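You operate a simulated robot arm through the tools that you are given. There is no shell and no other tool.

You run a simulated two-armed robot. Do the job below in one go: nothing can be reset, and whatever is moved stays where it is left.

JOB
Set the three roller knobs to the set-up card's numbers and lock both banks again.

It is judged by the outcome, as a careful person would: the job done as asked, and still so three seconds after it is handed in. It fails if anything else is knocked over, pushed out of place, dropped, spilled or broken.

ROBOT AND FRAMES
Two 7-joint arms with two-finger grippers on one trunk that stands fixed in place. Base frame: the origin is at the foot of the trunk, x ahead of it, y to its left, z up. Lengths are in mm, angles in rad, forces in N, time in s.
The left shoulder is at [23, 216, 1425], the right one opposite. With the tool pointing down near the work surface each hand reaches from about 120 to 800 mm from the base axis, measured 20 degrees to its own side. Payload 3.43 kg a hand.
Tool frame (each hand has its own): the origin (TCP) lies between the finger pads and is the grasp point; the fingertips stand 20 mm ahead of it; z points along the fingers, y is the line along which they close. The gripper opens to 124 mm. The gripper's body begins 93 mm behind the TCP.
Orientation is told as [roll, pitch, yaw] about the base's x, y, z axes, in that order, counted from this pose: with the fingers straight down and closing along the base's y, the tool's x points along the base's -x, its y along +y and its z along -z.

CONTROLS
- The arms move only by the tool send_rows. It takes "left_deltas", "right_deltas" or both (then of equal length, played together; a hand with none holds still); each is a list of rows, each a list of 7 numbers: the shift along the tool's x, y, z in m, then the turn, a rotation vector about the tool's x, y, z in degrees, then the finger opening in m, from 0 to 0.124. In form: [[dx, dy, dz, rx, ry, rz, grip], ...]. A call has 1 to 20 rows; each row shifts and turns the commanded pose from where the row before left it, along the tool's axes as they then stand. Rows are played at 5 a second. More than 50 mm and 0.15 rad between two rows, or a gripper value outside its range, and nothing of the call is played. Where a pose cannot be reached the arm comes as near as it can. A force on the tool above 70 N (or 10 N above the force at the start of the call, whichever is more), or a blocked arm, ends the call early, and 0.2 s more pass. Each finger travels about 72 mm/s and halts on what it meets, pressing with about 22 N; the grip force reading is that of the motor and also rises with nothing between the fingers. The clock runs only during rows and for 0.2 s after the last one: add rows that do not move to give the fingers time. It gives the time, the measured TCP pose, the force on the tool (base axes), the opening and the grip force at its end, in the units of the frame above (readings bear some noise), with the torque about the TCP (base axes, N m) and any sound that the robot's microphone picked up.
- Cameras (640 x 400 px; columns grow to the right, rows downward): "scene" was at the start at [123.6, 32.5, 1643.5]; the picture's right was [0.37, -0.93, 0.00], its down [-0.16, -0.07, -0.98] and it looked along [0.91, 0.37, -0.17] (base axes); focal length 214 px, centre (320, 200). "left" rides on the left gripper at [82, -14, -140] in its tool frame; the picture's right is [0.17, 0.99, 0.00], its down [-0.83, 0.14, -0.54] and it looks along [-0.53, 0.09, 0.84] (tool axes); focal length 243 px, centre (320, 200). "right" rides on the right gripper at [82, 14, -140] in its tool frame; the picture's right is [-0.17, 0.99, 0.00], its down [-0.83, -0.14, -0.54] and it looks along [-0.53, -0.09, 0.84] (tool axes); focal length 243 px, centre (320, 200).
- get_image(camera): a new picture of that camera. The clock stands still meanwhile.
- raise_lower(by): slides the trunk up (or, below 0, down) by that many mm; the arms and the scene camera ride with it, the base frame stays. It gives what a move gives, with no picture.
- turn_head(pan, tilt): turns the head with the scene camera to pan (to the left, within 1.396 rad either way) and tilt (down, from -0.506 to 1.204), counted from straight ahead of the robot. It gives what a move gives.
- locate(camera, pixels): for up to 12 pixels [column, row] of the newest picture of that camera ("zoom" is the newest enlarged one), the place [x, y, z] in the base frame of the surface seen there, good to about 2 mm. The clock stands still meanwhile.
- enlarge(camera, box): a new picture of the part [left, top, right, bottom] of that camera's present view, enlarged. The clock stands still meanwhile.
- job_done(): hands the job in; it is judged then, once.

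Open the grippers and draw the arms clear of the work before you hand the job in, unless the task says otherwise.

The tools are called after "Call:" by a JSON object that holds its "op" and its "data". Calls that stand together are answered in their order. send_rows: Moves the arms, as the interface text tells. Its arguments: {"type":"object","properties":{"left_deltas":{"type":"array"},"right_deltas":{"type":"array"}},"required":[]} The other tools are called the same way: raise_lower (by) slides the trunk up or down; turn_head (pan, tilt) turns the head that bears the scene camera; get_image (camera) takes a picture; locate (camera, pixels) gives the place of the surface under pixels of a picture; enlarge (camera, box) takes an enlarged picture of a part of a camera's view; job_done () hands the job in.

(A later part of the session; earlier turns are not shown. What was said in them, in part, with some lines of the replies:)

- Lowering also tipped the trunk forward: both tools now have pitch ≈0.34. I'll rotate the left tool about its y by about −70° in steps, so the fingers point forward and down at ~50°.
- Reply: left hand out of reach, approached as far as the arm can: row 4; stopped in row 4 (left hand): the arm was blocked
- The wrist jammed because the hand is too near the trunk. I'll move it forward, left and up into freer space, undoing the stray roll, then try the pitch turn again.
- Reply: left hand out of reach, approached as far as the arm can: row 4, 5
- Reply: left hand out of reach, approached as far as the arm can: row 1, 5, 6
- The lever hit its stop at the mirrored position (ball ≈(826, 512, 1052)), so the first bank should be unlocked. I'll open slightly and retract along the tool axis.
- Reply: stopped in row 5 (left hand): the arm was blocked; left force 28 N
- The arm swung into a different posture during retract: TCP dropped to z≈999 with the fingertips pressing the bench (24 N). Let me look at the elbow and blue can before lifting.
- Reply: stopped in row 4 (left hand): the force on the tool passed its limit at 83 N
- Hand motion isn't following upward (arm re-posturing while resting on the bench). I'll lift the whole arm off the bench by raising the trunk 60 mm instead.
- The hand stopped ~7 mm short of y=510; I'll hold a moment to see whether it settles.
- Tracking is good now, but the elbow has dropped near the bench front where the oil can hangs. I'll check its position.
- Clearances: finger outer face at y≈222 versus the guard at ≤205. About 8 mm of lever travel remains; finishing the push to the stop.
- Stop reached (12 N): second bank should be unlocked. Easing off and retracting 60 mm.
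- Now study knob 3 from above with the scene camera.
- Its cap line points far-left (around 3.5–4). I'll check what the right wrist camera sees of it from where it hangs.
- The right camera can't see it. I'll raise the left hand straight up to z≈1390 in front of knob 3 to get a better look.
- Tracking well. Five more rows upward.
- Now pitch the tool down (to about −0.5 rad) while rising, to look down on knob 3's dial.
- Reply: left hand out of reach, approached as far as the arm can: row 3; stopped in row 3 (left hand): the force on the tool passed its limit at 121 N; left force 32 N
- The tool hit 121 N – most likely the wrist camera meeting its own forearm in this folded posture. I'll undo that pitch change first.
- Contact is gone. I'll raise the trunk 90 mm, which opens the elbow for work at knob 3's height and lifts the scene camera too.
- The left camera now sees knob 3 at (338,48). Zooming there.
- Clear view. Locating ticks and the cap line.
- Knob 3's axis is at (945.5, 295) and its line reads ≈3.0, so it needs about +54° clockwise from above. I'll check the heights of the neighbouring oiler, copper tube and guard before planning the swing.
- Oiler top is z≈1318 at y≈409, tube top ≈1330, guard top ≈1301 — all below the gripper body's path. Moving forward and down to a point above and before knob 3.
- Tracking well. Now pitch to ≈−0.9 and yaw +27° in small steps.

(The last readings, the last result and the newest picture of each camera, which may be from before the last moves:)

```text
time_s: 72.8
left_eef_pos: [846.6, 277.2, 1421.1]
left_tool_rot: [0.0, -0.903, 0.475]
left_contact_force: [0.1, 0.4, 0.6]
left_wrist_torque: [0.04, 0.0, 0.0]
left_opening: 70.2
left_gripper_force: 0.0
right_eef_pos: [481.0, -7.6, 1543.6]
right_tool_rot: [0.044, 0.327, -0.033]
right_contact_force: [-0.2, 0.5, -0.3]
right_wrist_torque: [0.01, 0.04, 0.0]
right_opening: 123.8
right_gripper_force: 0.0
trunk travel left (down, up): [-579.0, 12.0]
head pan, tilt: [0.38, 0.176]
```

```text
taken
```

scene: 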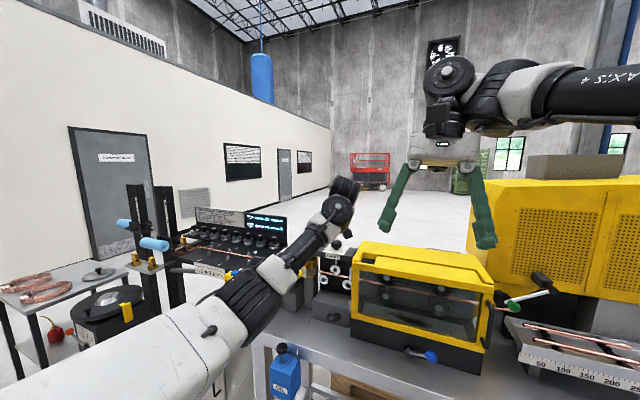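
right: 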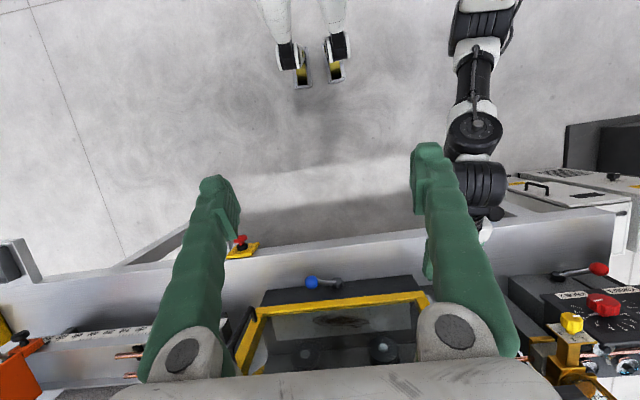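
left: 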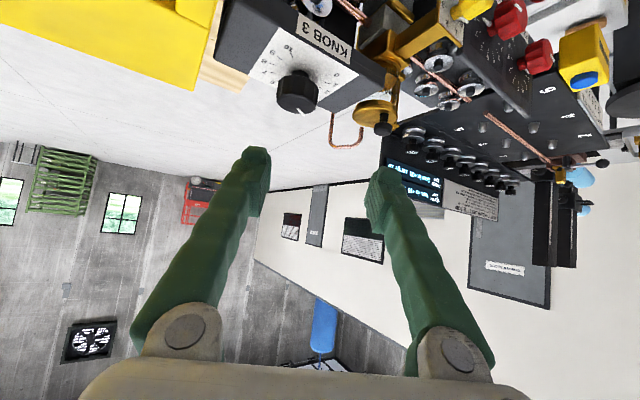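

Good. I'll verify the knob axis from this second viewpoint, then step to the pre-grasp point.

Call:
{"op": "enlarge", "data": {"camera": "left", "box": [230, 30, 350, 120]}}

Call:
{"op": "send_rows", "data": {"left_deltas": [[0.0086, -0.0097, 0.0207, 0, 0, 0, 0.07], [0.0086, -0.0097, 0.0207, 0, 0, 0, 0.07], [0.0086, -0.0097, 0.0207, 0, 0, 0, 0.07], [0, 0, 0, 0, 0, 0, 0.07]]}}

Call:
{"op": "get_image", "data": {"camera": "left"}}

Call:
{"op": "get_image", "data": {"camera": "scene"}}

```text
4.44 times, centred on (290, 75) of left
```

zoom: 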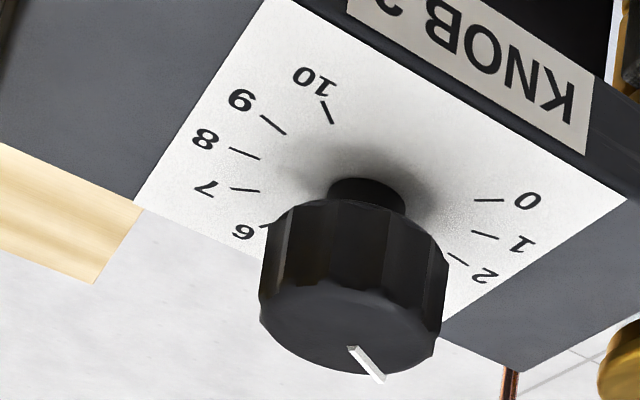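

```text
time_s: 73.8
left_eef_pos: [890.5, 265.8, 1363.5]
left_tool_rot: [0.001, -0.904, 0.472]
left_contact_force: [-0.4, -0.5, 0.4]
left_wrist_torque: [-0.02, 0.0, -0.02]
left_opening: 70.3
left_gripper_force: 0.1
right_eef_pos: [481.8, -7.7, 1542.5]
right_tool_rot: [0.045, 0.326, -0.031]
right_contact_force: [1.2, 0.1, -0.2]
right_wrist_torque: [-0.01, 0.01, 0.0]
right_opening: 124.1
right_gripper_force: 0.1
trunk travel left (down, up): [-579.0, 12.0]
head pan, tilt: [0.38, 0.176]
```

```text
taken
```

left: 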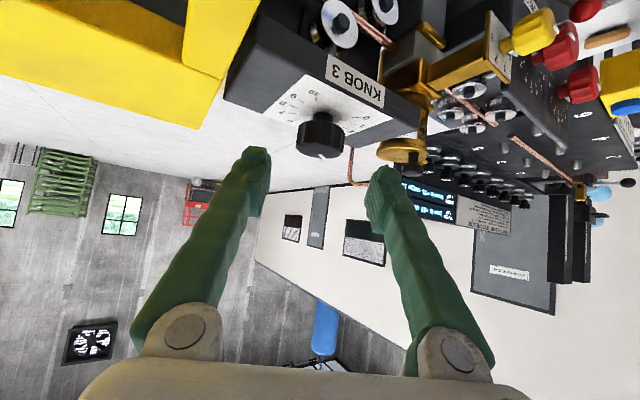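

```text
taken
```

scene: 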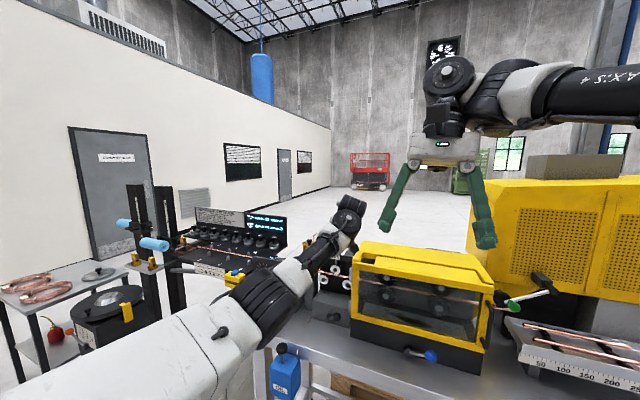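

I'll sample points on the knob's cap from here to refine its centre.

Call:
{"op": "enlarge", "data": {"camera": "left", "box": [270, 70, 390, 170]}}

Call:
{"op": "locate", "data": {"camera": "zoom", "pixels": [[270, 260], [190, 290], [350, 290], [270, 330], [270, 240], [270, 300], [230, 310], [310, 310]]}}

```text
4.00 times, centred on (330, 120) of left
```

zoom: 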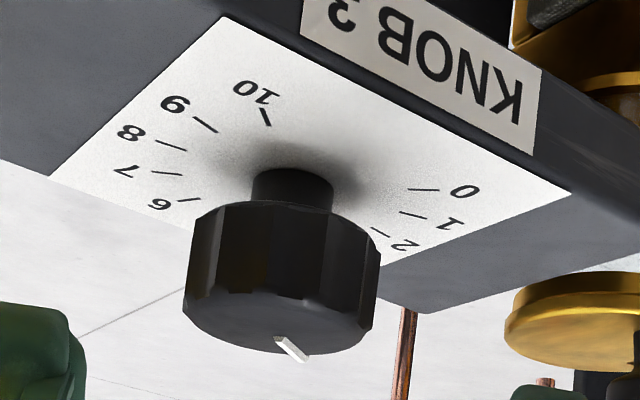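

```text
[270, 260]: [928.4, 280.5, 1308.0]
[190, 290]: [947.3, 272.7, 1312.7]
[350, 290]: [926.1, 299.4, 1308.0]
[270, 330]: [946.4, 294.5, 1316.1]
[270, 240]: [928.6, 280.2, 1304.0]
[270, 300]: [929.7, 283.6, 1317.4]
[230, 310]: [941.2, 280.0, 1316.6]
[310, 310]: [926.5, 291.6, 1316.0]
```

The cap is consistent with axis (945.5, 295), R≈22. Advancing 80 mm along the tool axis to straddle it.

Call:
{"op": "send_rows", "data": {"left_deltas": [[0, 0, 0.02, 0, 0, 0, 0.068], [0, 0, 0.02, 0, 0, 0, 0.068], [0, 0, 0.018, 0, 0, 0, 0.068], [0, 0, 0.012, 0, 0, 0, 0.068], [0, 0, 0.009, 0, 0, 0, 0.068], [0, 0, 0, 0, 0, 0, 0.068]]}}

Call:
{"op": "get_image", "data": {"camera": "left"}}

Call:
{"op": "enlarge", "data": {"camera": "scene", "box": [280, 170, 400, 270]}}

```text
time_s: 75.2
left_eef_pos: [923.1, 297.0, 1309.7]
left_tool_rot: [0.004, -0.902, 0.472]
left_contact_force: [1.2, -2.4, 0.1]
left_wrist_torque: [-0.03, -0.01, -0.02]
left_opening: 68.9
left_gripper_force: 1.1
left hand out of reach, approached as far as the arm can: row 3, 4, 5
right_eef_pos: [481.5, -8.2, 1543.7]
right_tool_rot: [0.045, 0.324, -0.033]
right_contact_force: [0.1, -0.2, -0.4]
right_wrist_torque: [-0.02, -0.01, -0.02]
right_opening: 124.2
right_gripper_force: 0.1
trunk travel left (down, up): [-579.0, 12.0]
head pan, tilt: [0.38, 0.176]
```

```text
taken
```

left: 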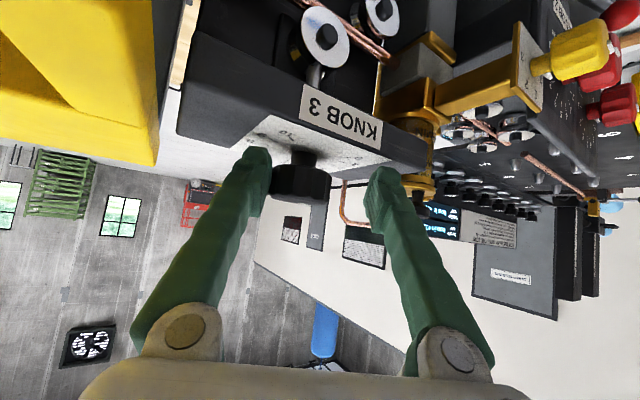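

```text
4.00 times, centred on (340, 220) of scene
```

zoom: 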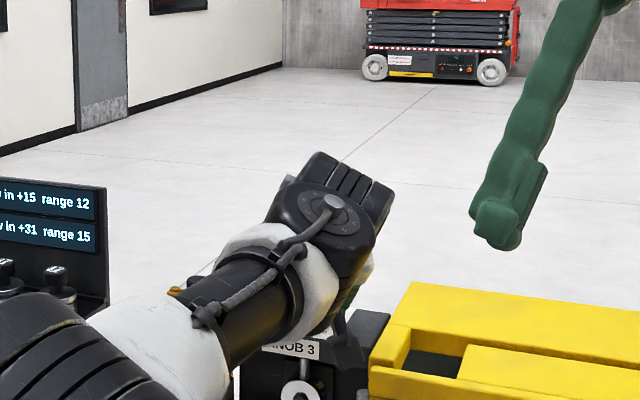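

The arm reached its limit at (923, 297, 1310), about 22 mm short. I'll retract to the pre-grasp point and use a flatter hand (pitch ≈−1.22, yaw ≈+18°), which shortens the reach, and do the turn in two bites.

Call:
{"op": "send_rows", "data": {"left_deltas": [[0, 0, -0.02, 0, 0, 0, 0.07], [0, 0, -0.03, 0, 0, 0, 0.07], [0, 0, -0.03, 0, 0, 0, 0.07], [0, 0, 0, 0, 0, 0, 0.07]]}}

Call:
{"op": "send_rows", "data": {"left_deltas": [[0, 0, 0, 3.53, 0, 2.78, 0.07], [0, 0, 0, 3.53, 0, 2.78, 0.07], [0, 0, 0, 0, -6.03, 0, 0.07], [0, 0, 0, 0, -6.03, 0, 0.07], [0, 0, 0, 0, -6.03, 0, 0.07], [0, 0, 0, 0, 0, 0, 0.07]]}}

Call:
{"op": "get_image", "data": {"camera": "left"}}

```text
time_s: 76.2
left_eef_pos: [867.5, 266.7, 1361.5]
left_tool_rot: [0.003, -0.902, 0.472]
left_contact_force: [-0.4, 0.0, 0.9]
left_wrist_torque: [0.01, -0.01, 0.02]
left_opening: 70.0
left_gripper_force: 0.0
right_eef_pos: [479.7, -9.0, 1545.5]
right_tool_rot: [0.048, 0.325, -0.033]
right_contact_force: [-0.1, 0.2, 0.9]
right_wrist_torque: [0.03, 0.01, 0.02]
right_opening: 124.0
right_gripper_force: 0.1
trunk travel left (down, up): [-579.0, 12.0]
head pan, tilt: [0.38, 0.176]
```

```text
time_s: 77.6
left_eef_pos: [867.1, 267.4, 1361.0]
left_tool_rot: [0.007, -1.22, 0.312]
left_contact_force: [-1.0, 0.1, -0.1]
left_wrist_torque: [0.03, 0.02, 0.04]
left_opening: 70.0
left_gripper_force: 0.1
right_eef_pos: [481.9, -8.6, 1544.5]
right_tool_rot: [0.047, 0.323, -0.031]
right_contact_force: [0.1, -0.8, -0.5]
right_wrist_torque: [0.01, -0.01, -0.01]
right_opening: 124.1
right_gripper_force: 0.0
trunk travel left (down, up): [-579.0, 12.0]
head pan, tilt: [0.38, 0.176]
```

```text
taken
```

left: 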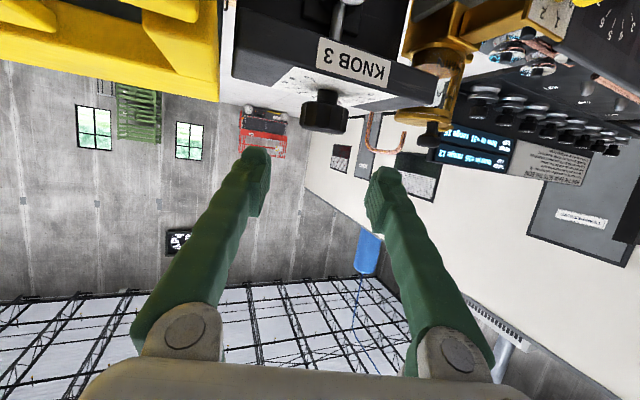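

Orientation is right. Moving to the pre-grasp line, then half of the advance.

Call:
{"op": "send_rows", "data": {"left_deltas": [[0.0092, 0.001, 0.0077, 0, 0, 0, 0.07], [0.0092, 0.001, 0.0077, 0, 0, 0, 0.07], [0, 0, 0.015, 0, 0, 0, 0.07], [0, 0, 0.015, 0, 0, 0, 0.07], [0, 0, 0, 0, 0, 0, 0.07]]}}

Call:
{"op": "get_image", "data": {"camera": "left"}}

Call:
{"op": "enlarge", "data": {"camera": "scene", "box": [280, 170, 400, 270]}}

```text
time_s: 78.8
left_eef_pos: [901.9, 281.2, 1328.2]
left_tool_rot: [0.004, -1.218, 0.315]
left_contact_force: [-0.5, 0.1, 0.2]
left_wrist_torque: [0.0, 0.0, -0.02]
left_opening: 70.0
left_gripper_force: 0.0
right_eef_pos: [480.5, -7.9, 1543.9]
right_tool_rot: [0.048, 0.325, -0.031]
right_contact_force: [-0.2, 0.4, 0.1]
right_wrist_torque: [-0.01, 0.01, 0.05]
right_opening: 123.9
right_gripper_force: 0.2
trunk travel left (down, up): [-579.0, 12.0]
head pan, tilt: [0.38, 0.176]
```

```text
taken
```

left: 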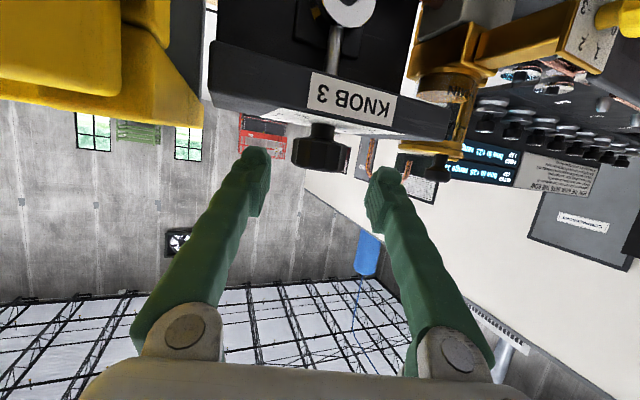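

```text
4.00 times, centred on (340, 220) of scene
```

zoom: 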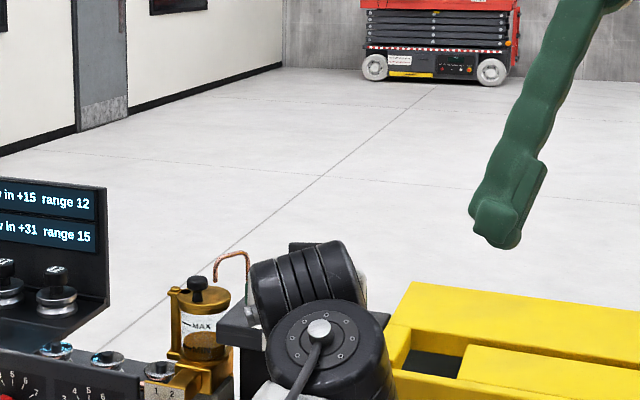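

Aligned; 48 mm remain. Advancing in small steps.

Call:
{"op": "send_rows", "data": {"left_deltas": [[0, 0, 0.012, 0, 0, 0, 0.068], [0, 0, 0.012, 0, 0, 0, 0.068], [0, 0, 0.012, 0, 0, 0, 0.068], [0, 0, 0.012, 0, 0, 0, 0.068], [0, 0, 0, 0, 0, 0, 0.068]]}}

Call:
{"op": "get_image", "data": {"camera": "left"}}

Call:
{"op": "enlarge", "data": {"camera": "scene", "box": [280, 170, 400, 270]}}

```text
time_s: 80.0
left_eef_pos: [942.9, 295.5, 1310.6]
left_tool_rot: [0.004, -1.221, 0.315]
left_contact_force: [0.6, -0.3, 0.1]
left_wrist_torque: [-0.01, 0.02, 0.03]
left_opening: 67.8
left_gripper_force: 0.1
right_eef_pos: [480.9, -7.7, 1544.7]
right_tool_rot: [0.048, 0.327, -0.031]
right_contact_force: [-0.1, -0.3, -0.8]
right_wrist_torque: [0.03, 0.01, 0.0]
right_opening: 124.2
right_gripper_force: 0.0
trunk travel left (down, up): [-579.0, 12.0]
head pan, tilt: [0.38, 0.176]
```

```text
taken
```

left: 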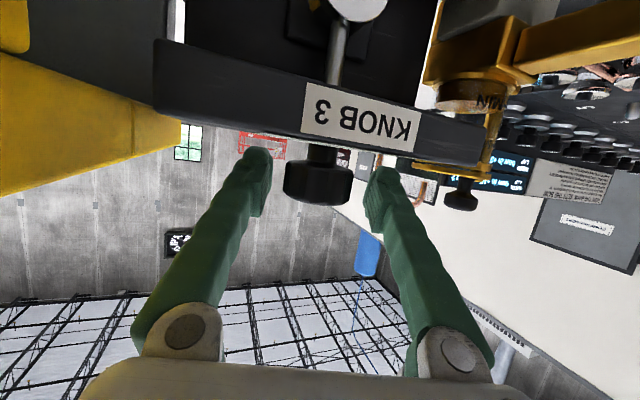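

```text
4.00 times, centred on (340, 220) of scene
```

zoom: 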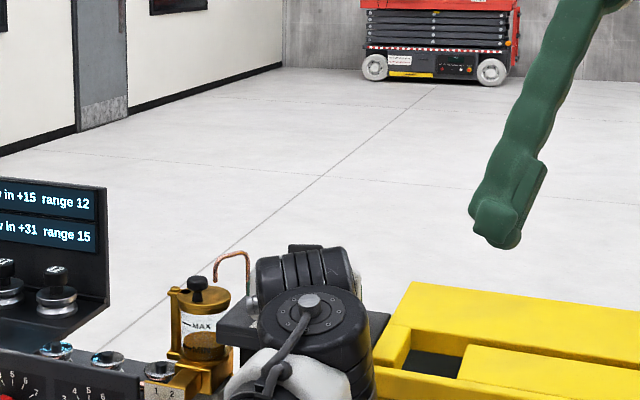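

In place at (943, 295.5, 1311). Closing on knob 3.

Call:
{"op": "send_rows", "data": {"left_deltas": [[0, 0, 0, 0, 0, 0, 0.055], [0, 0, 0, 0, 0, 0, 0.045], [0, 0, 0, 0, 0, 0, 0.03], [0, 0, 0, 0, 0, 0, 0.03]]}}

Call:
{"op": "get_image", "data": {"camera": "left"}}

```text
time_s: 81.0
left_eef_pos: [943.9, 295.2, 1311.7]
left_tool_rot: [0.006, -1.216, 0.309]
left_contact_force: [2.2, -4.8, 0.5]
left_wrist_torque: [-0.02, 0.01, 0.01]
left_opening: 40.9
left_gripper_force: 45.0
right_eef_pos: [480.2, -8.0, 1545.6]
right_tool_rot: [0.05, 0.324, -0.03]
right_contact_force: [0.9, -0.2, 0.4]
right_wrist_torque: [0.05, -0.01, -0.04]
right_opening: 123.9
right_gripper_force: 0.0
trunk travel left (down, up): [-579.0, 12.0]
head pan, tilt: [0.38, 0.176]
```

```text
taken
```

left: 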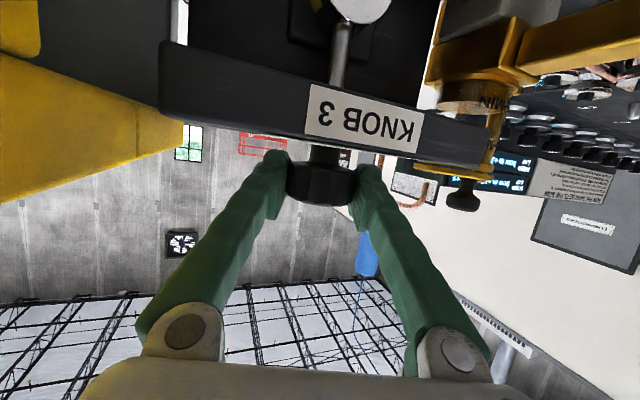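

Gripped. Rotating the hand −27° about the vertical axis (clockwise seen from above).

Call:
{"op": "send_rows", "data": {"left_deltas": [[0, 0, 0, 5.07, 0, 1.87, 0.03], [0, 0, 0, 5.07, 0, 1.87, 0.03], [0, 0, 0, 5.07, 0, 1.87, 0.03], [0, 0, 0, 5.07, 0, 1.87, 0.03], [0, 0, 0, 5.07, 0, 1.87, 0.03], [0, 0, 0, 0, 0, 0, 0.03]]}}

Call:
{"op": "get_image", "data": {"camera": "left"}}

Call:
{"op": "enlarge", "data": {"camera": "scene", "box": [280, 170, 400, 270]}}

```text
time_s: 82.4
left_eef_pos: [944.2, 295.0, 1310.6]
left_tool_rot: [0.008, -1.219, -0.159]
left_contact_force: [5.9, -2.1, 3.2]
left_wrist_torque: [0.13, -0.15, 0.04]
left_opening: 41.2
left_gripper_force: 45.2
right_eef_pos: [482.3, -7.3, 1542.9]
right_tool_rot: [0.05, 0.323, -0.031]
right_contact_force: [0.9, 0.7, 0.7]
right_wrist_torque: [0.02, 0.02, 0.02]
right_opening: 124.2
right_gripper_force: 0.1
trunk travel left (down, up): [-579.0, 12.0]
head pan, tilt: [0.38, 0.176]
```

```text
taken
```

left: 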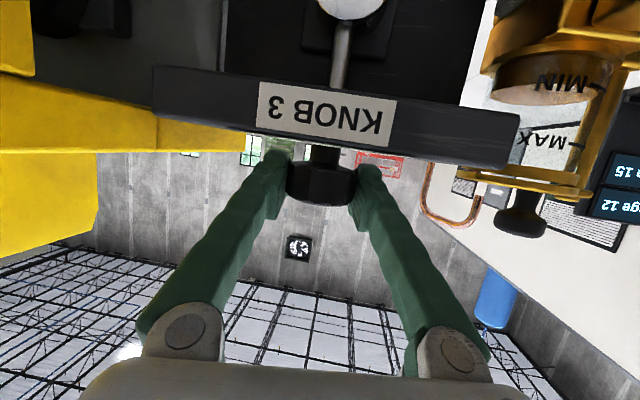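

```text
4.00 times, centred on (340, 220) of scene
```

zoom: 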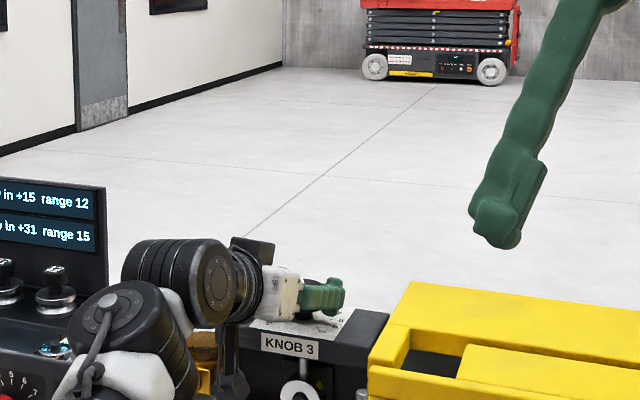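

The knob turned with the hand (torque small). Opening, swinging back +27° around the knob with fingers open, and regripping.

Call:
{"op": "send_rows", "data": {"left_deltas": [[0, 0, 0, 0, 0, 0, 0.045], [0, 0, 0, 0, 0, 0, 0.06], [0, 0, 0, 0, 0, 0, 0.068], [0, 0, 0, 0, 0, 0, 0.068], [0, 0, 0, -5.07, 0, -1.87, 0.068], [0, 0, 0, -5.07, 0, -1.87, 0.068], [0, 0, 0, -5.07, 0, -1.87, 0.068], [0, 0, 0, -5.07, 0, -1.87, 0.068], [0, 0, 0, -5.07, 0, -1.87, 0.068], [0, 0, 0, 0, 0, 0, 0.068]]}}

Call:
{"op": "get_image", "data": {"camera": "left"}}

```text
time_s: 84.6
left_eef_pos: [943.5, 296.2, 1311.6]
left_tool_rot: [0.003, -1.218, 0.314]
left_contact_force: [-0.2, 0.8, 0.7]
left_wrist_torque: [0.0, 0.01, 0.0]
left_opening: 67.9
left_gripper_force: 0.0
right_eef_pos: [481.1, -7.7, 1545.3]
right_tool_rot: [0.047, 0.325, -0.033]
right_contact_force: [0.3, 0.3, -0.6]
right_wrist_torque: [-0.01, -0.01, 0.01]
right_opening: 123.6
right_gripper_force: 0.0
trunk travel left (down, up): [-579.0, 12.0]
head pan, tilt: [0.38, 0.176]
```

```text
taken
```

left: 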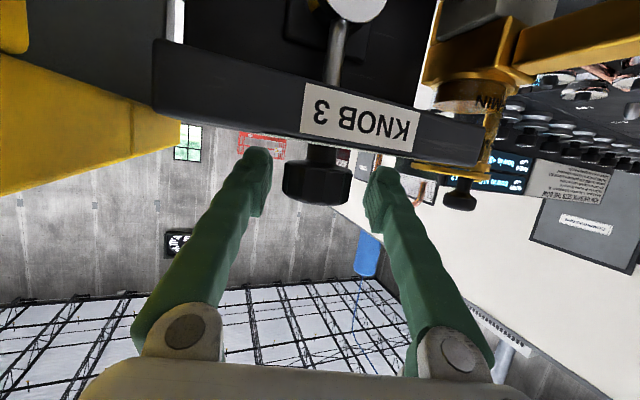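

Back at yaw +18° without contact. Regrip and turn another −27°.

Call:
{"op": "send_rows", "data": {"left_deltas": [[0, 0, 0, 0, 0, 0, 0.055], [0, 0, 0, 0, 0, 0, 0.045], [0, 0, 0, 0, 0, 0, 0.03], [0, 0, 0, 0, 0, 0, 0.03], [0, 0, 0, 5.07, 0, 1.87, 0.03], [0, 0, 0, 5.07, 0, 1.87, 0.03], [0, 0, 0, 5.07, 0, 1.87, 0.03], [0, 0, 0, 5.07, 0, 1.87, 0.03], [0, 0, 0, 5.07, 0, 1.87, 0.03], [0, 0, 0, 0, 0, 0, 0.03]]}}

Call:
{"op": "enlarge", "data": {"camera": "scene", "box": [320, 215, 370, 250]}}

```text
time_s: 86.8
left_eef_pos: [944.4, 295.9, 1311.9]
left_tool_rot: [0.006, -1.217, -0.161]
left_contact_force: [1.6, -3.9, 0.4]
left_wrist_torque: [-0.03, -0.03, -0.04]
left_opening: 40.7
left_gripper_force: 44.9
right_eef_pos: [480.8, -8.9, 1544.6]
right_tool_rot: [0.049, 0.324, -0.031]
right_contact_force: [0.9, -1.1, -0.8]
right_wrist_torque: [0.02, -0.01, 0.03]
right_opening: 123.8
right_gripper_force: 0.1
trunk travel left (down, up): [-579.0, 12.0]
head pan, tilt: [0.38, 0.176]
```

```text
11.43 times, centred on (345, 232) of scene
```

zoom: 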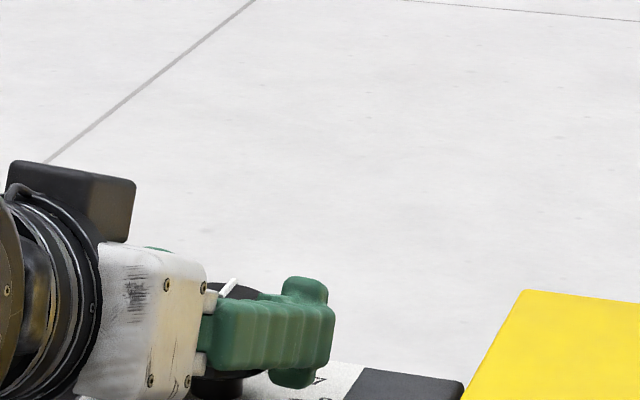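

Turn done. Opening and backing off along the tool axis, then rising to view the dial.

Call:
{"op": "send_rows", "data": {"left_deltas": [[0, 0, 0, 0, 0, 0, 0.045], [0, 0, 0, 0, 0, 0, 0.06], [0, 0, 0, 0, 0, 0, 0.068], [0, 0, -0.015, 0, 0, 0, 0.068], [0, 0, -0.02, 0, 0, 0, 0.068], [0, 0, -0.025, 0, 0, 0, 0.068], [0, 0, -0.025, 0, 0, 0, 0.068], [0, 0, 0, 0, 0, 0, 0.068]]}}

Call:
{"op": "get_image", "data": {"camera": "scene"}}

Call:
{"op": "enlarge", "data": {"camera": "scene", "box": [310, 225, 370, 265]}}

```text
time_s: 88.6
left_eef_pos: [864.4, 308.1, 1341.2]
left_tool_rot: [0.007, -1.218, -0.161]
left_contact_force: [-0.9, 0.0, -0.3]
left_wrist_torque: [0.04, 0.03, -0.01]
left_opening: 68.0
left_gripper_force: 0.1
right_eef_pos: [480.8, -9.3, 1544.6]
right_tool_rot: [0.047, 0.323, -0.03]
right_contact_force: [0.2, 0.3, 0.0]
right_wrist_torque: [0.0, -0.01, -0.03]
right_opening: 124.1
right_gripper_force: 0.0
trunk travel left (down, up): [-579.0, 12.0]
head pan, tilt: [0.38, 0.176]
```

```text
taken
```

scene: 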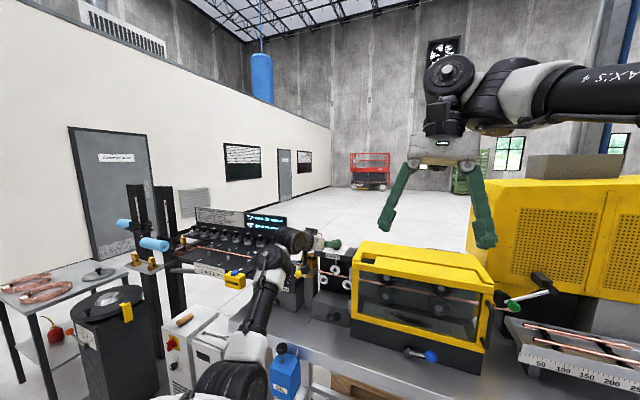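

```text
10.00 times, centred on (340, 245) of scene
```

zoom: 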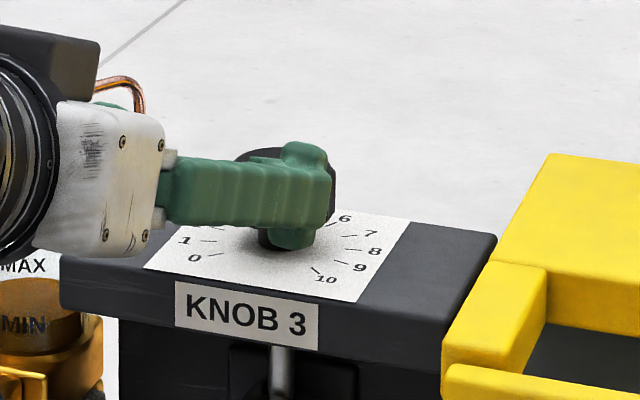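

Now back and up to look down on knob 3.

Call:
{"op": "send_rows", "data": {"left_deltas": [[-0.0192, -0.0039, -0.0224, 0, 0, 0, 0.068], [-0.0192, -0.0039, -0.0224, 0, 0, 0, 0.068], [-0.0192, -0.0039, -0.0224, 0, 0, 0, 0.068], [-0.0192, -0.0039, -0.0224, 0, 0, 0, 0.068], [-0.0192, -0.0039, -0.0224, 0, 0, 0, 0.068], [0, 0, 0, 0, 0, 0, 0.068]]}}

Call:
{"op": "get_image", "data": {"camera": "left"}}

Call:
{"op": "enlarge", "data": {"camera": "scene", "box": [310, 225, 370, 265]}}

```text
time_s: 90.0
left_eef_pos: [789.8, 303.0, 1468.9]
left_tool_rot: [0.004, -1.216, -0.158]
left_contact_force: [1.5, 0.6, -0.5]
left_wrist_torque: [-0.01, 0.03, 0.0]
left_opening: 68.0
left_gripper_force: 0.1
right_eef_pos: [481.9, -7.9, 1545.2]
right_tool_rot: [0.046, 0.324, -0.031]
right_contact_force: [0.9, -0.4, 0.1]
right_wrist_torque: [-0.02, 0.0, -0.01]
right_opening: 124.0
right_gripper_force: 0.0
trunk travel left (down, up): [-579.0, 12.0]
head pan, tilt: [0.38, 0.176]
```

```text
taken
```

left: 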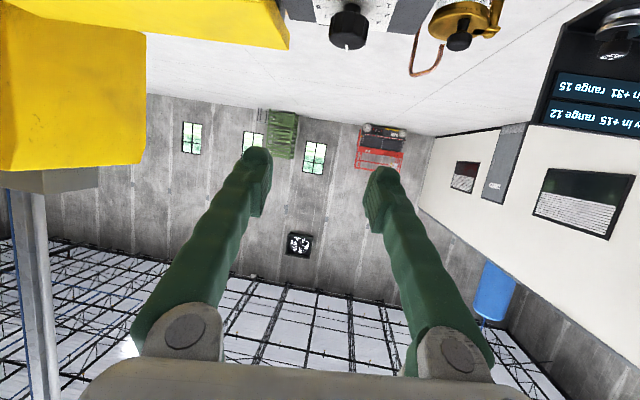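

```text
10.00 times, centred on (340, 245) of scene
```

zoom: 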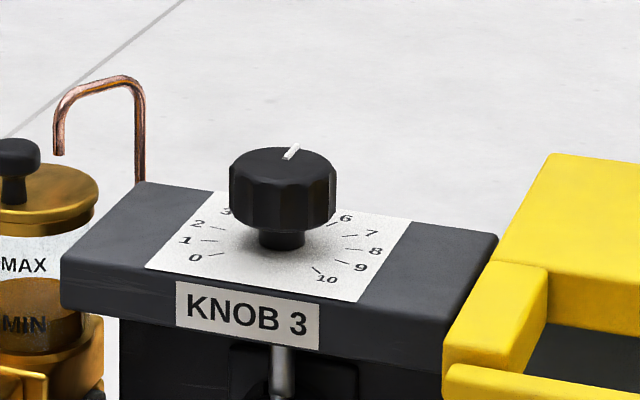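

From the scene view the line is parallel to the card's sides, i.e. at 5. Confirming with the left camera.

Call:
{"op": "enlarge", "data": {"camera": "left", "box": [300, 0, 400, 62]}}

Call:
{"op": "enlarge", "data": {"camera": "scene", "box": [328, 235, 348, 250]}}

Call:
{"op": "locate", "data": {"camera": "zoom", "pixels": [[200, 140], [230, 100]]}}

```text
6.40 times, centred on (350, 31) of left
```

zoom: 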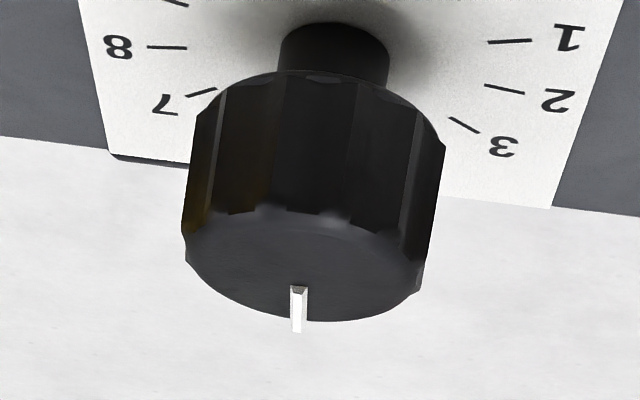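

```text
16.00 times, centred on (338, 242) of scene
```

zoom: 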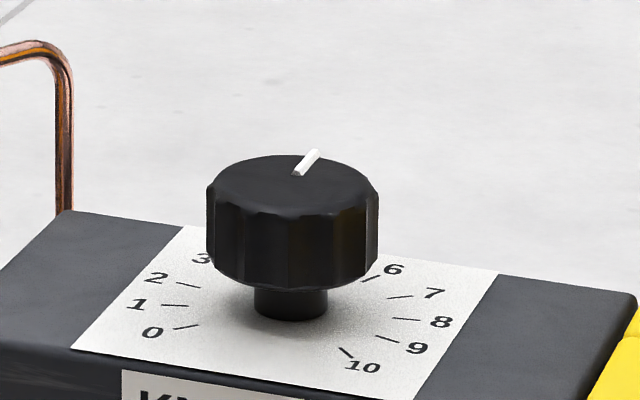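

```text
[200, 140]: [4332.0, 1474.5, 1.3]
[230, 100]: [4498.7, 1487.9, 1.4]
```

Call:
{"op": "locate", "data": {"camera": "zoom", "pixels": [[297, 173], [303, 165], [309, 158], [315, 152], [185, 326], [346, 352], [186, 285], [405, 319]]}}

Call:
{"op": "enlarge", "data": {"camera": "left", "box": [300, 0, 400, 62]}}

Call:
{"op": "locate", "data": {"camera": "zoom", "pixels": [[299, 289], [298, 310], [297, 328], [509, 41], [168, 47], [504, 89], [300, 260]]}}

```text
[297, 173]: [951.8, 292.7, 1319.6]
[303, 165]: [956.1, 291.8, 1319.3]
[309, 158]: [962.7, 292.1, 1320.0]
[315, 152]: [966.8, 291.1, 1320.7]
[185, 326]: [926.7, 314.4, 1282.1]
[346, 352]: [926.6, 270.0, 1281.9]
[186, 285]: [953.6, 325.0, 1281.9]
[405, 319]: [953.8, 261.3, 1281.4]
```

```text
6.40 times, centred on (350, 31) of left
```

zoom: 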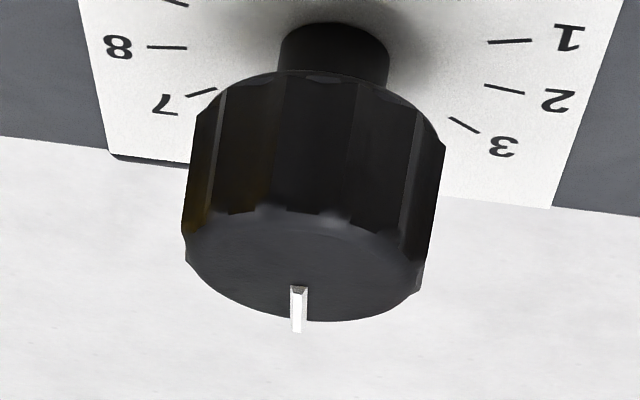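

```text
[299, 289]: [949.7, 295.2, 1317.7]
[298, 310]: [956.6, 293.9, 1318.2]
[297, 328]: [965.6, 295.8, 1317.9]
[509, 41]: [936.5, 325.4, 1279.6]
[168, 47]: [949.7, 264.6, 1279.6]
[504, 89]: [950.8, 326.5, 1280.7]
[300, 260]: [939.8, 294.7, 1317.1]
```

Both views give 5.0 (within ±0.1). All knobs set; now relock the black lever. First I straighten yaw and pitch and pull back a little.

Call:
{"op": "send_rows", "data": {"left_deltas": [[0, 0, -0.008, -4.25, 0, -1.57, 0.06], [0, 0, -0.008, -4.25, 0, -1.57, 0.06], [0, -0.006, -0.008, 0, 6.6, 0, 0.06], [0, -0.006, 0, 0, 0, 0, 0.06], [0, 0, 0, 0, 0, 0, 0.06]]}}

Call:
{"op": "raise_lower", "data": {"by": -90}}

Call:
{"op": "get_image", "data": {"camera": "scene"}}

```text
time_s: 91.2
left_eef_pos: [768.6, 292.0, 1477.5]
left_tool_rot: [0.004, -1.102, 0.002]
left_contact_force: [0.7, 0.1, -0.4]
left_wrist_torque: [-0.02, -0.02, 0.02]
left_opening: 60.1
left_gripper_force: 0.0
right_eef_pos: [481.7, -6.8, 1544.6]
right_tool_rot: [0.048, 0.326, -0.033]
right_contact_force: [0.6, 0.3, 0.9]
right_wrist_torque: [-0.01, 0.0, 0.01]
right_opening: 124.2
right_gripper_force: 0.0
trunk travel left (down, up): [-579.0, 12.0]
head pan, tilt: [0.38, 0.176]
```

```text
time_s: 92.5
left_eef_pos: [767.6, 289.2, 1389.9]
left_tool_rot: [0.002, -1.106, 0.003]
left_contact_force: [0.3, 0.2, -0.4]
left_wrist_torque: [-0.02, 0.02, -0.01]
left_opening: 60.1
left_gripper_force: 0.0
right_eef_pos: [466.1, 19.5, 1443.0]
right_tool_rot: [0.001, 0.321, 0.001]
right_contact_force: [-1.0, -0.1, 0.5]
right_wrist_torque: [-0.01, -0.02, 0.03]
right_opening: 124.1
right_gripper_force: 0.1
trunk travel left (down, up): [-489.0, 102.0]
head pan, tilt: [0.38, 0.176]
```

```text
taken
```

scene: 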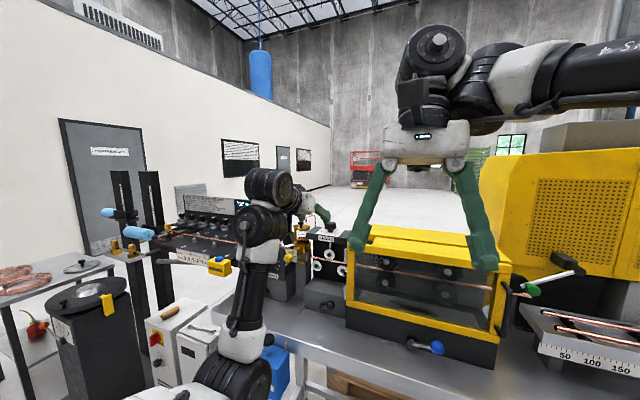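

Posture matches the earlier good one. Descending back to the black lever's pre-approach point in two halves.

Call:
{"op": "send_rows", "data": {"left_deltas": [[0.0271, -0.004, 0.0131, 0, 0, 0, 0.056], [0.0271, -0.004, 0.0131, 0, 0, 0, 0.056], [0.0271, -0.004, 0.0131, 0, 0, 0, 0.056], [0.0271, -0.004, 0.0131, 0, 0, 0, 0.056], [0.0271, -0.004, 0.0131, 0, 0, 0, 0.056], [0, 0, 0, 0, 0, 0, 0.056]]}}

Call:
{"op": "send_rows", "data": {"left_deltas": [[0.0271, -0.004, 0.0131, 0, 0, 0, 0.056], [0.0271, -0.004, 0.0131, 0, 0, 0, 0.056], [0.0271, -0.004, 0.0131, 0, 0, 0, 0.056], [0.0271, -0.004, 0.0131, 0, 0, 0, 0.056], [0.0271, -0.004, 0.0131, 0, 0, 0, 0.056], [0, 0, 0, 0, 0, 0, 0.056]]}}

Call:
{"op": "get_image", "data": {"camera": "left"}}

```text
time_s: 93.8
left_eef_pos: [767.0, 270.9, 1236.8]
left_tool_rot: [0.006, -1.105, -0.002]
left_contact_force: [0.8, 0.1, -0.2]
left_wrist_torque: [-0.01, -0.01, -0.03]
left_opening: 56.1
left_gripper_force: 0.1
right_eef_pos: [466.6, 19.0, 1442.4]
right_tool_rot: [0.001, 0.323, 0.001]
right_contact_force: [-0.4, 0.6, -0.1]
right_wrist_torque: [0.01, -0.04, 0.02]
right_opening: 124.2
right_gripper_force: 0.0
trunk travel left (down, up): [-489.0, 102.0]
head pan, tilt: [0.38, 0.176]
```

```text
time_s: 95.2
left_eef_pos: [763.3, 250.3, 1087.1]
left_tool_rot: [0.004, -1.103, 0.001]
left_contact_force: [-0.6, 0.5, -0.1]
left_wrist_torque: [-0.01, 0.0, 0.01]
left_opening: 55.9
left_gripper_force: 0.1
right_eef_pos: [467.1, 18.6, 1441.0]
right_tool_rot: [0.001, 0.324, 0.0]
right_contact_force: [-0.2, 1.1, -0.1]
right_wrist_torque: [0.03, -0.03, 0.04]
right_opening: 124.0
right_gripper_force: 0.0
trunk travel left (down, up): [-489.0, 102.0]
head pan, tilt: [0.38, 0.176]
```

```text
taken
```

left: 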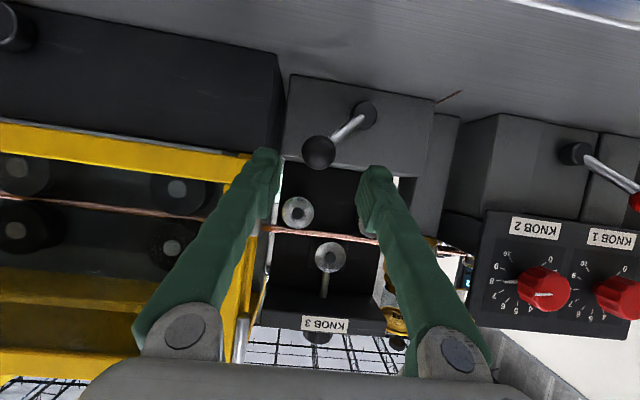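

The ball at (319,152) is between the fingers with clearance to the guard. Advancing 62 mm.

Call:
{"op": "send_rows", "data": {"left_deltas": [[0, 0, 0.018, 0, 0, 0, 0.054], [0, 0, 0.018, 0, 0, 0, 0.054], [0, 0, 0.014, 0, 0, 0, 0.054], [0, 0, 0.012, 0, 0, 0, 0.054], [0, 0, 0, 0, 0, 0, 0.05]]}}

Call:
{"op": "get_image", "data": {"camera": "left"}}

```text
time_s: 96.5
left_eef_pos: [818.8, 250.3, 1059.0]
left_tool_rot: [0.005, -1.103, 0.0]
left_contact_force: [0.0, 0.1, 0.1]
left_wrist_torque: [0.03, -0.02, -0.02]
left_opening: 50.1
left_gripper_force: 0.2
right_eef_pos: [466.5, 17.4, 1441.9]
right_tool_rot: [-0.001, 0.322, 0.001]
right_contact_force: [0.1, -0.9, 0.5]
right_wrist_torque: [0.0, 0.02, 0.0]
right_opening: 123.9
right_gripper_force: 0.0
trunk travel left (down, up): [-489.0, 102.0]
head pan, tilt: [0.38, 0.176]
```

```text
taken
```

left: 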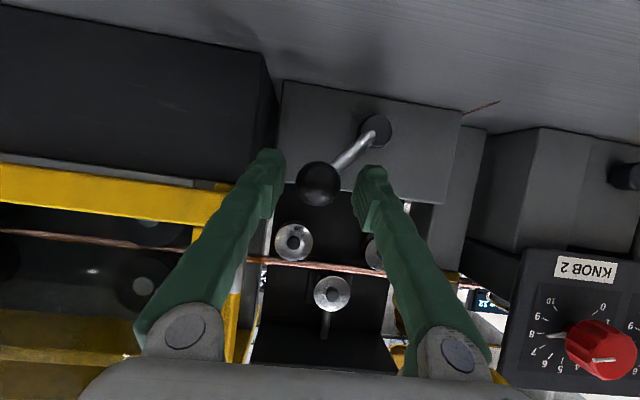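

Straddled. Pushing the black lever left along the arc to upright, as done with the red one.

Call:
{"op": "send_rows", "data": {"left_deltas": [[0, 0.006, 0, 0, 0, 0, 0.05], [-0.0057, 0.0058, -0.0029, 0, 0, 0, 0.05], [-0.005, 0.0067, -0.0025, 0, 0, 0, 0.05], [-0.004, 0.0073, -0.002, 0, 0, 0, 0.05], [-0.0032, 0.0079, -0.0016, 0, 0, 0, 0.05], [-0.002, 0.0083, -0.001, 0, 0, 0, 0.05], [-0.0011, 0.0086, -0.0005, 0, 0, 0, 0.05], [0, 0.0086, 0, 0, 0, 0, 0.05], [0, 0, 0, 0, 0, 0, 0.05]]}}

Call:
{"op": "get_image", "data": {"camera": "left"}}

```text
time_s: 98.5
left_eef_pos: [817.4, 310.5, 1082.8]
left_tool_rot: [0.006, -1.105, 0.001]
left_contact_force: [-0.6, -0.2, 0.6]
left_wrist_torque: [0.0, -0.03, -0.01]
left_opening: 50.5
left_gripper_force: 0.1
right_eef_pos: [466.9, 17.0, 1441.7]
right_tool_rot: [-0.001, 0.325, 0.0]
right_contact_force: [-0.2, 0.1, 0.0]
right_wrist_torque: [-0.01, -0.04, 0.01]
right_opening: 124.0
right_gripper_force: 0.1
trunk travel left (down, up): [-489.0, 102.0]
head pan, tilt: [0.38, 0.176]
```

```text
taken
```

left: 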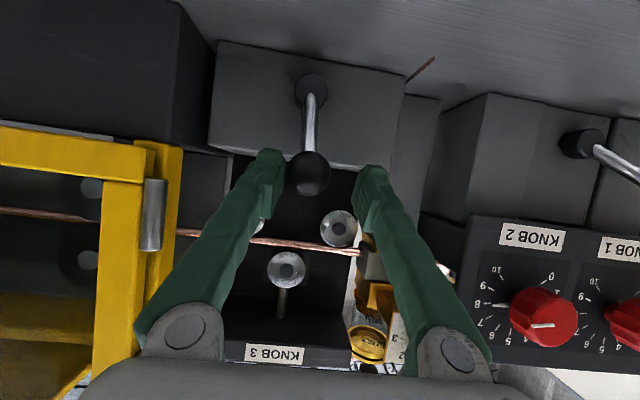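

Upright. Continuing down the left side to its stop and pressing it firmly home.

Call:
{"op": "send_rows", "data": {"left_deltas": [[0.0011, 0.0086, 0.0005, 0, 0, 0, 0.05], [0.002, 0.0083, 0.001, 0, 0, 0, 0.05], [0.0032, 0.0079, 0.0016, 0, 0, 0, 0.05], [0.004, 0.0073, 0.002, 0, 0, 0, 0.05], [0.005, 0.0067, 0.0025, 0, 0, 0, 0.05], [0.0057, 0.0058, 0.0029, 0, 0, 0, 0.05], [0.0031, 0.0025, 0.0016, 0, 0, 0, 0.05], [0.0022, 0.0025, 0.0011, 0, 0, 0, 0.05], [0.0022, 0.0025, 0.0011, 0, 0, 0, 0.05], [0, 0, 0, 0, 0, 0, 0.05]]}}

Call:
{"op": "get_image", "data": {"camera": "left"}}

```text
time_s: 100.7
left_eef_pos: [819.1, 359.2, 1051.5]
left_tool_rot: [0.007, -1.103, -0.006]
left_contact_force: [1.8, -12.4, 3.6]
left_wrist_torque: [-0.21, -0.07, -0.1]
left_opening: 56.9
left_gripper_force: 6.4
right_eef_pos: [467.6, 16.8, 1442.0]
right_tool_rot: [0.002, 0.324, 0.001]
right_contact_force: [0.5, 1.0, 0.4]
right_wrist_torque: [-0.01, -0.02, 0.04]
right_opening: 123.8
right_gripper_force: 0.1
trunk travel left (down, up): [-489.0, 102.0]
head pan, tilt: [0.38, 0.176]
```

```text
taken
```

left: 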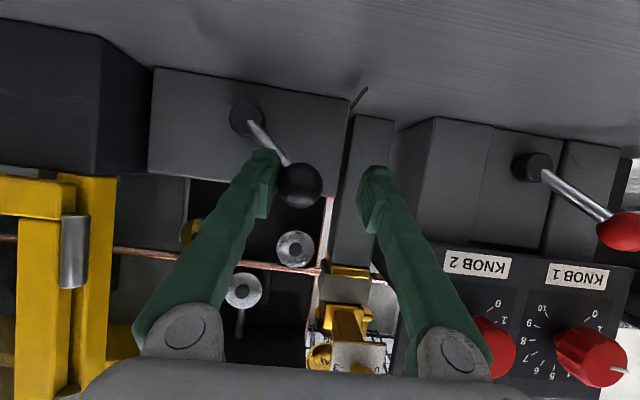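

12 N against the stop: the black lever is home. Easing off and retracting.

Call:
{"op": "send_rows", "data": {"left_deltas": [[0, -0.006, 0, 0, 0, 0, 0.06], [0, 0, 0, 0, 0, 0, 0.064], [0, 0, -0.015, 0, 0, 0, 0.064], [0, 0, -0.02, 0, 0, 0, 0.064], [0, 0, -0.025, 0, 0, 0, 0.064], [0, 0, 0, 0, 0, 0, 0.064]]}}

Call:
{"op": "get_image", "data": {"camera": "left"}}

Call:
{"op": "get_image", "data": {"camera": "scene"}}

```text
time_s: 102.0
left_eef_pos: [764.6, 355.0, 1076.8]
left_tool_rot: [0.004, -1.105, 0.0]
left_contact_force: [0.5, 0.5, -0.5]
left_wrist_torque: [-0.03, -0.02, 0.0]
left_opening: 64.1
left_gripper_force: 0.0
right_eef_pos: [466.8, 18.6, 1442.1]
right_tool_rot: [0.0, 0.323, 0.0]
right_contact_force: [0.0, -0.1, 0.0]
right_wrist_torque: [-0.02, 0.01, -0.03]
right_opening: 123.9
right_gripper_force: 0.1
trunk travel left (down, up): [-489.0, 102.0]
head pan, tilt: [0.38, 0.176]
```

```text
taken
```

left: 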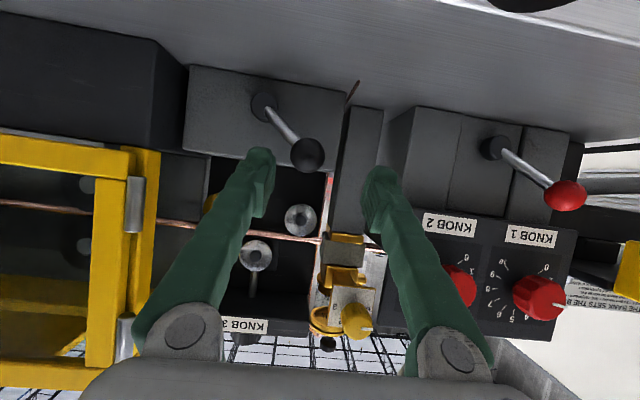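

```text
taken
```

scene: 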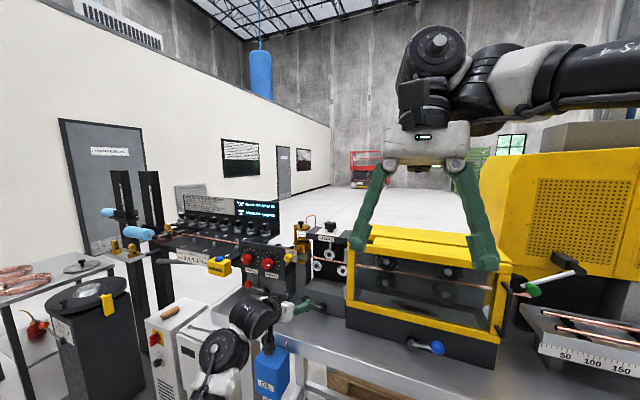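

Lever stands at its original locked angle. Lifting the hand clear, slightly back from the panel.

Call:
{"op": "send_rows", "data": {"left_deltas": [[-0.0245, -0.0033, -0.0179, 0, 0, 0, 0.064], [-0.0245, -0.0033, -0.0179, 0, 0, 0, 0.064], [-0.0245, -0.0033, -0.0179, 0, 0, 0, 0.064], [-0.0245, -0.0033, -0.0179, 0, 0, 0, 0.064], [-0.0245, -0.0033, -0.0179, 0, 0, 0, 0.08], [-0.0245, -0.0033, -0.0179, 0, 0, 0, 0.1], [0, 0, 0, 0, 0, 0, 0.1], [0, 0, 0, 0, 0, 0, 0.1]]}}

Call:
{"op": "get_image", "data": {"camera": "left"}}

Call:
{"op": "get_image", "data": {"camera": "scene"}}

```text
time_s: 103.8
left_eef_pos: [735.7, 335.8, 1257.1]
left_tool_rot: [0.005, -1.103, 0.001]
left_contact_force: [-0.1, 0.1, -0.2]
left_wrist_torque: [0.02, -0.02, -0.02]
left_opening: 99.7
left_gripper_force: 0.0
right_eef_pos: [467.3, 18.6, 1442.2]
right_tool_rot: [-0.001, 0.324, -0.002]
right_contact_force: [0.6, 0.4, -0.3]
right_wrist_torque: [-0.03, 0.01, 0.01]
right_opening: 124.2
right_gripper_force: 0.1
trunk travel left (down, up): [-489.0, 102.0]
head pan, tilt: [0.38, 0.176]
```

```text
taken
```

left: 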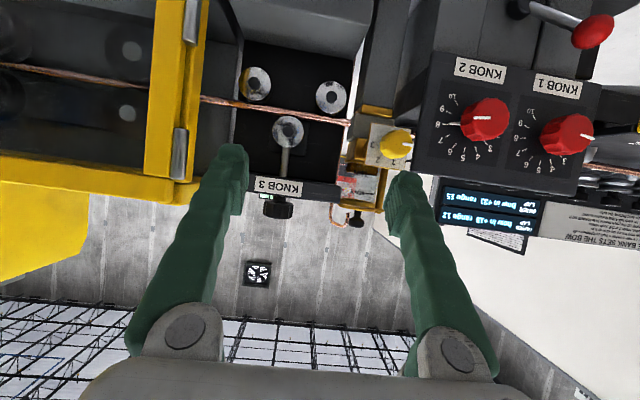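

```text
taken
```

scene: 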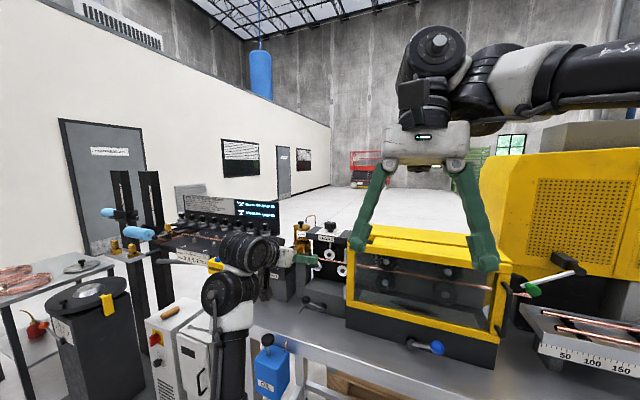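

Final check of dials and levers from both cameras.

Call:
{"op": "enlarge", "data": {"camera": "left", "box": [340, 50, 620, 220]}}

Call:
{"op": "enlarge", "data": {"camera": "left", "box": [400, 0, 640, 150]}}

Call:
{"op": "enlarge", "data": {"camera": "scene", "box": [230, 210, 390, 330]}}

```text
2.29 times, centred on (480, 135) of left
```

zoom: 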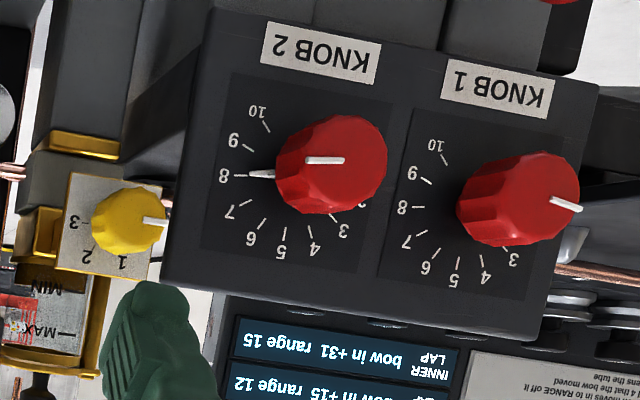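

```text
2.67 times, centred on (520, 75) of left
```

zoom: 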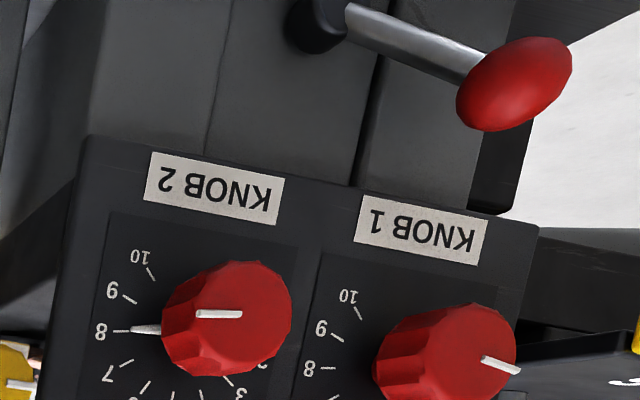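

```text
3.33 times, centred on (310, 270) of scene
```

zoom: 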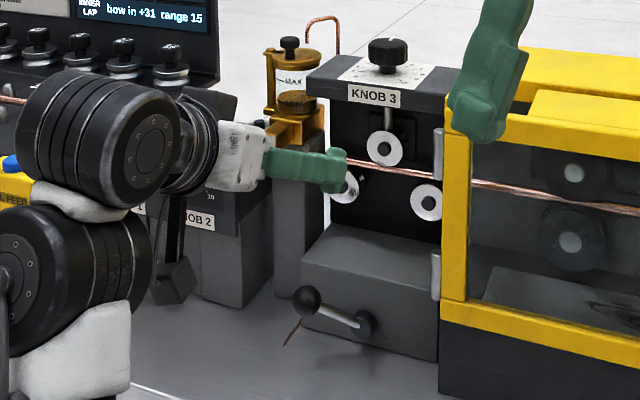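

All reads well: knob 1 = 2, knob 2 = 8, knob 3 = 5, brake untouched, both levers at their locked stops. I'll raise the trunk 60 mm to draw the arms further clear and let things settle.

Call:
{"op": "raise_lower", "data": {"by": 60}}

Call:
{"op": "get_image", "data": {"camera": "scene"}}

Call:
{"op": "enlarge", "data": {"camera": "left", "box": [180, 0, 640, 200]}}

```text
time_s: 104.8
left_eef_pos: [736.2, 335.0, 1314.3]
left_tool_rot: [0.005, -1.1, -0.001]
left_contact_force: [-0.1, -0.7, -0.5]
left_wrist_torque: [-0.05, -0.02, 0.0]
left_opening: 99.8
left_gripper_force: 0.0
right_eef_pos: [468.3, 13.3, 1512.1]
right_tool_rot: [0.026, 0.317, 0.004]
right_contact_force: [0.0, 0.1, 0.1]
right_wrist_torque: [0.01, 0.02, 0.04]
right_opening: 124.1
right_gripper_force: 0.0
trunk travel left (down, up): [-549.0, 42.0]
head pan, tilt: [0.38, 0.176]
```

```text
taken
```

scene: 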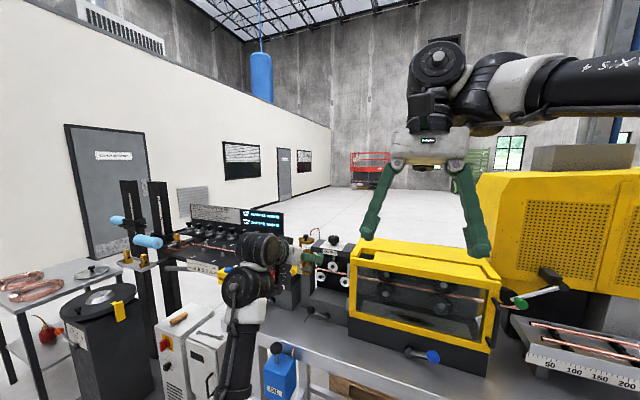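

```text
1.39 times, centred on (410, 100) of left
```

zoom: 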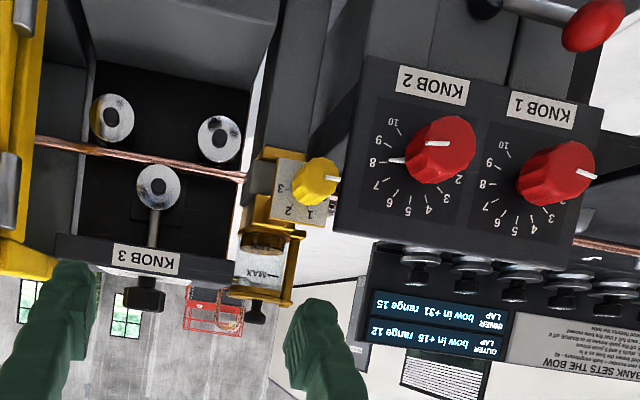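

Everything is in place, both grippers are open and clear of the work, and nothing else was disturbed. Handing in.

Call:
{"op": "job_done", "data": {}}

```text
The job is handed in.
```

The three roller knobs are set to the card's numbers and both banks are locked again, and I've handed the job in.

| Knob | Before | Now (card) |
|---|---|---|
| 1 | 4 | 2 |
| 2 | 6 | 8 |
| 3 | 3 | 5 |

- **Accuracy:** From the camera views, knobs 1 and 2 line up with their marks. Knob 3 is within about 0.1 of 5.
- **Locking:** The levers have no lock markings. I took the starting position as locked and pushed both back to that same side, firmly against the stop. I didn't test-turn the knobs afterwards to confirm they hold.
- **Brake:** The card also lists BRAKE 2. The job named only the three knobs, so I left the brake at 0.
- **Bumps:** While I was backing off the red lever, the left arm swung and its fingertips pressed on the bench top. Later it stopped on a high force with nothing of the machine nearby, most likely against its own forearm. In the final views nothing else looked moved or damaged.
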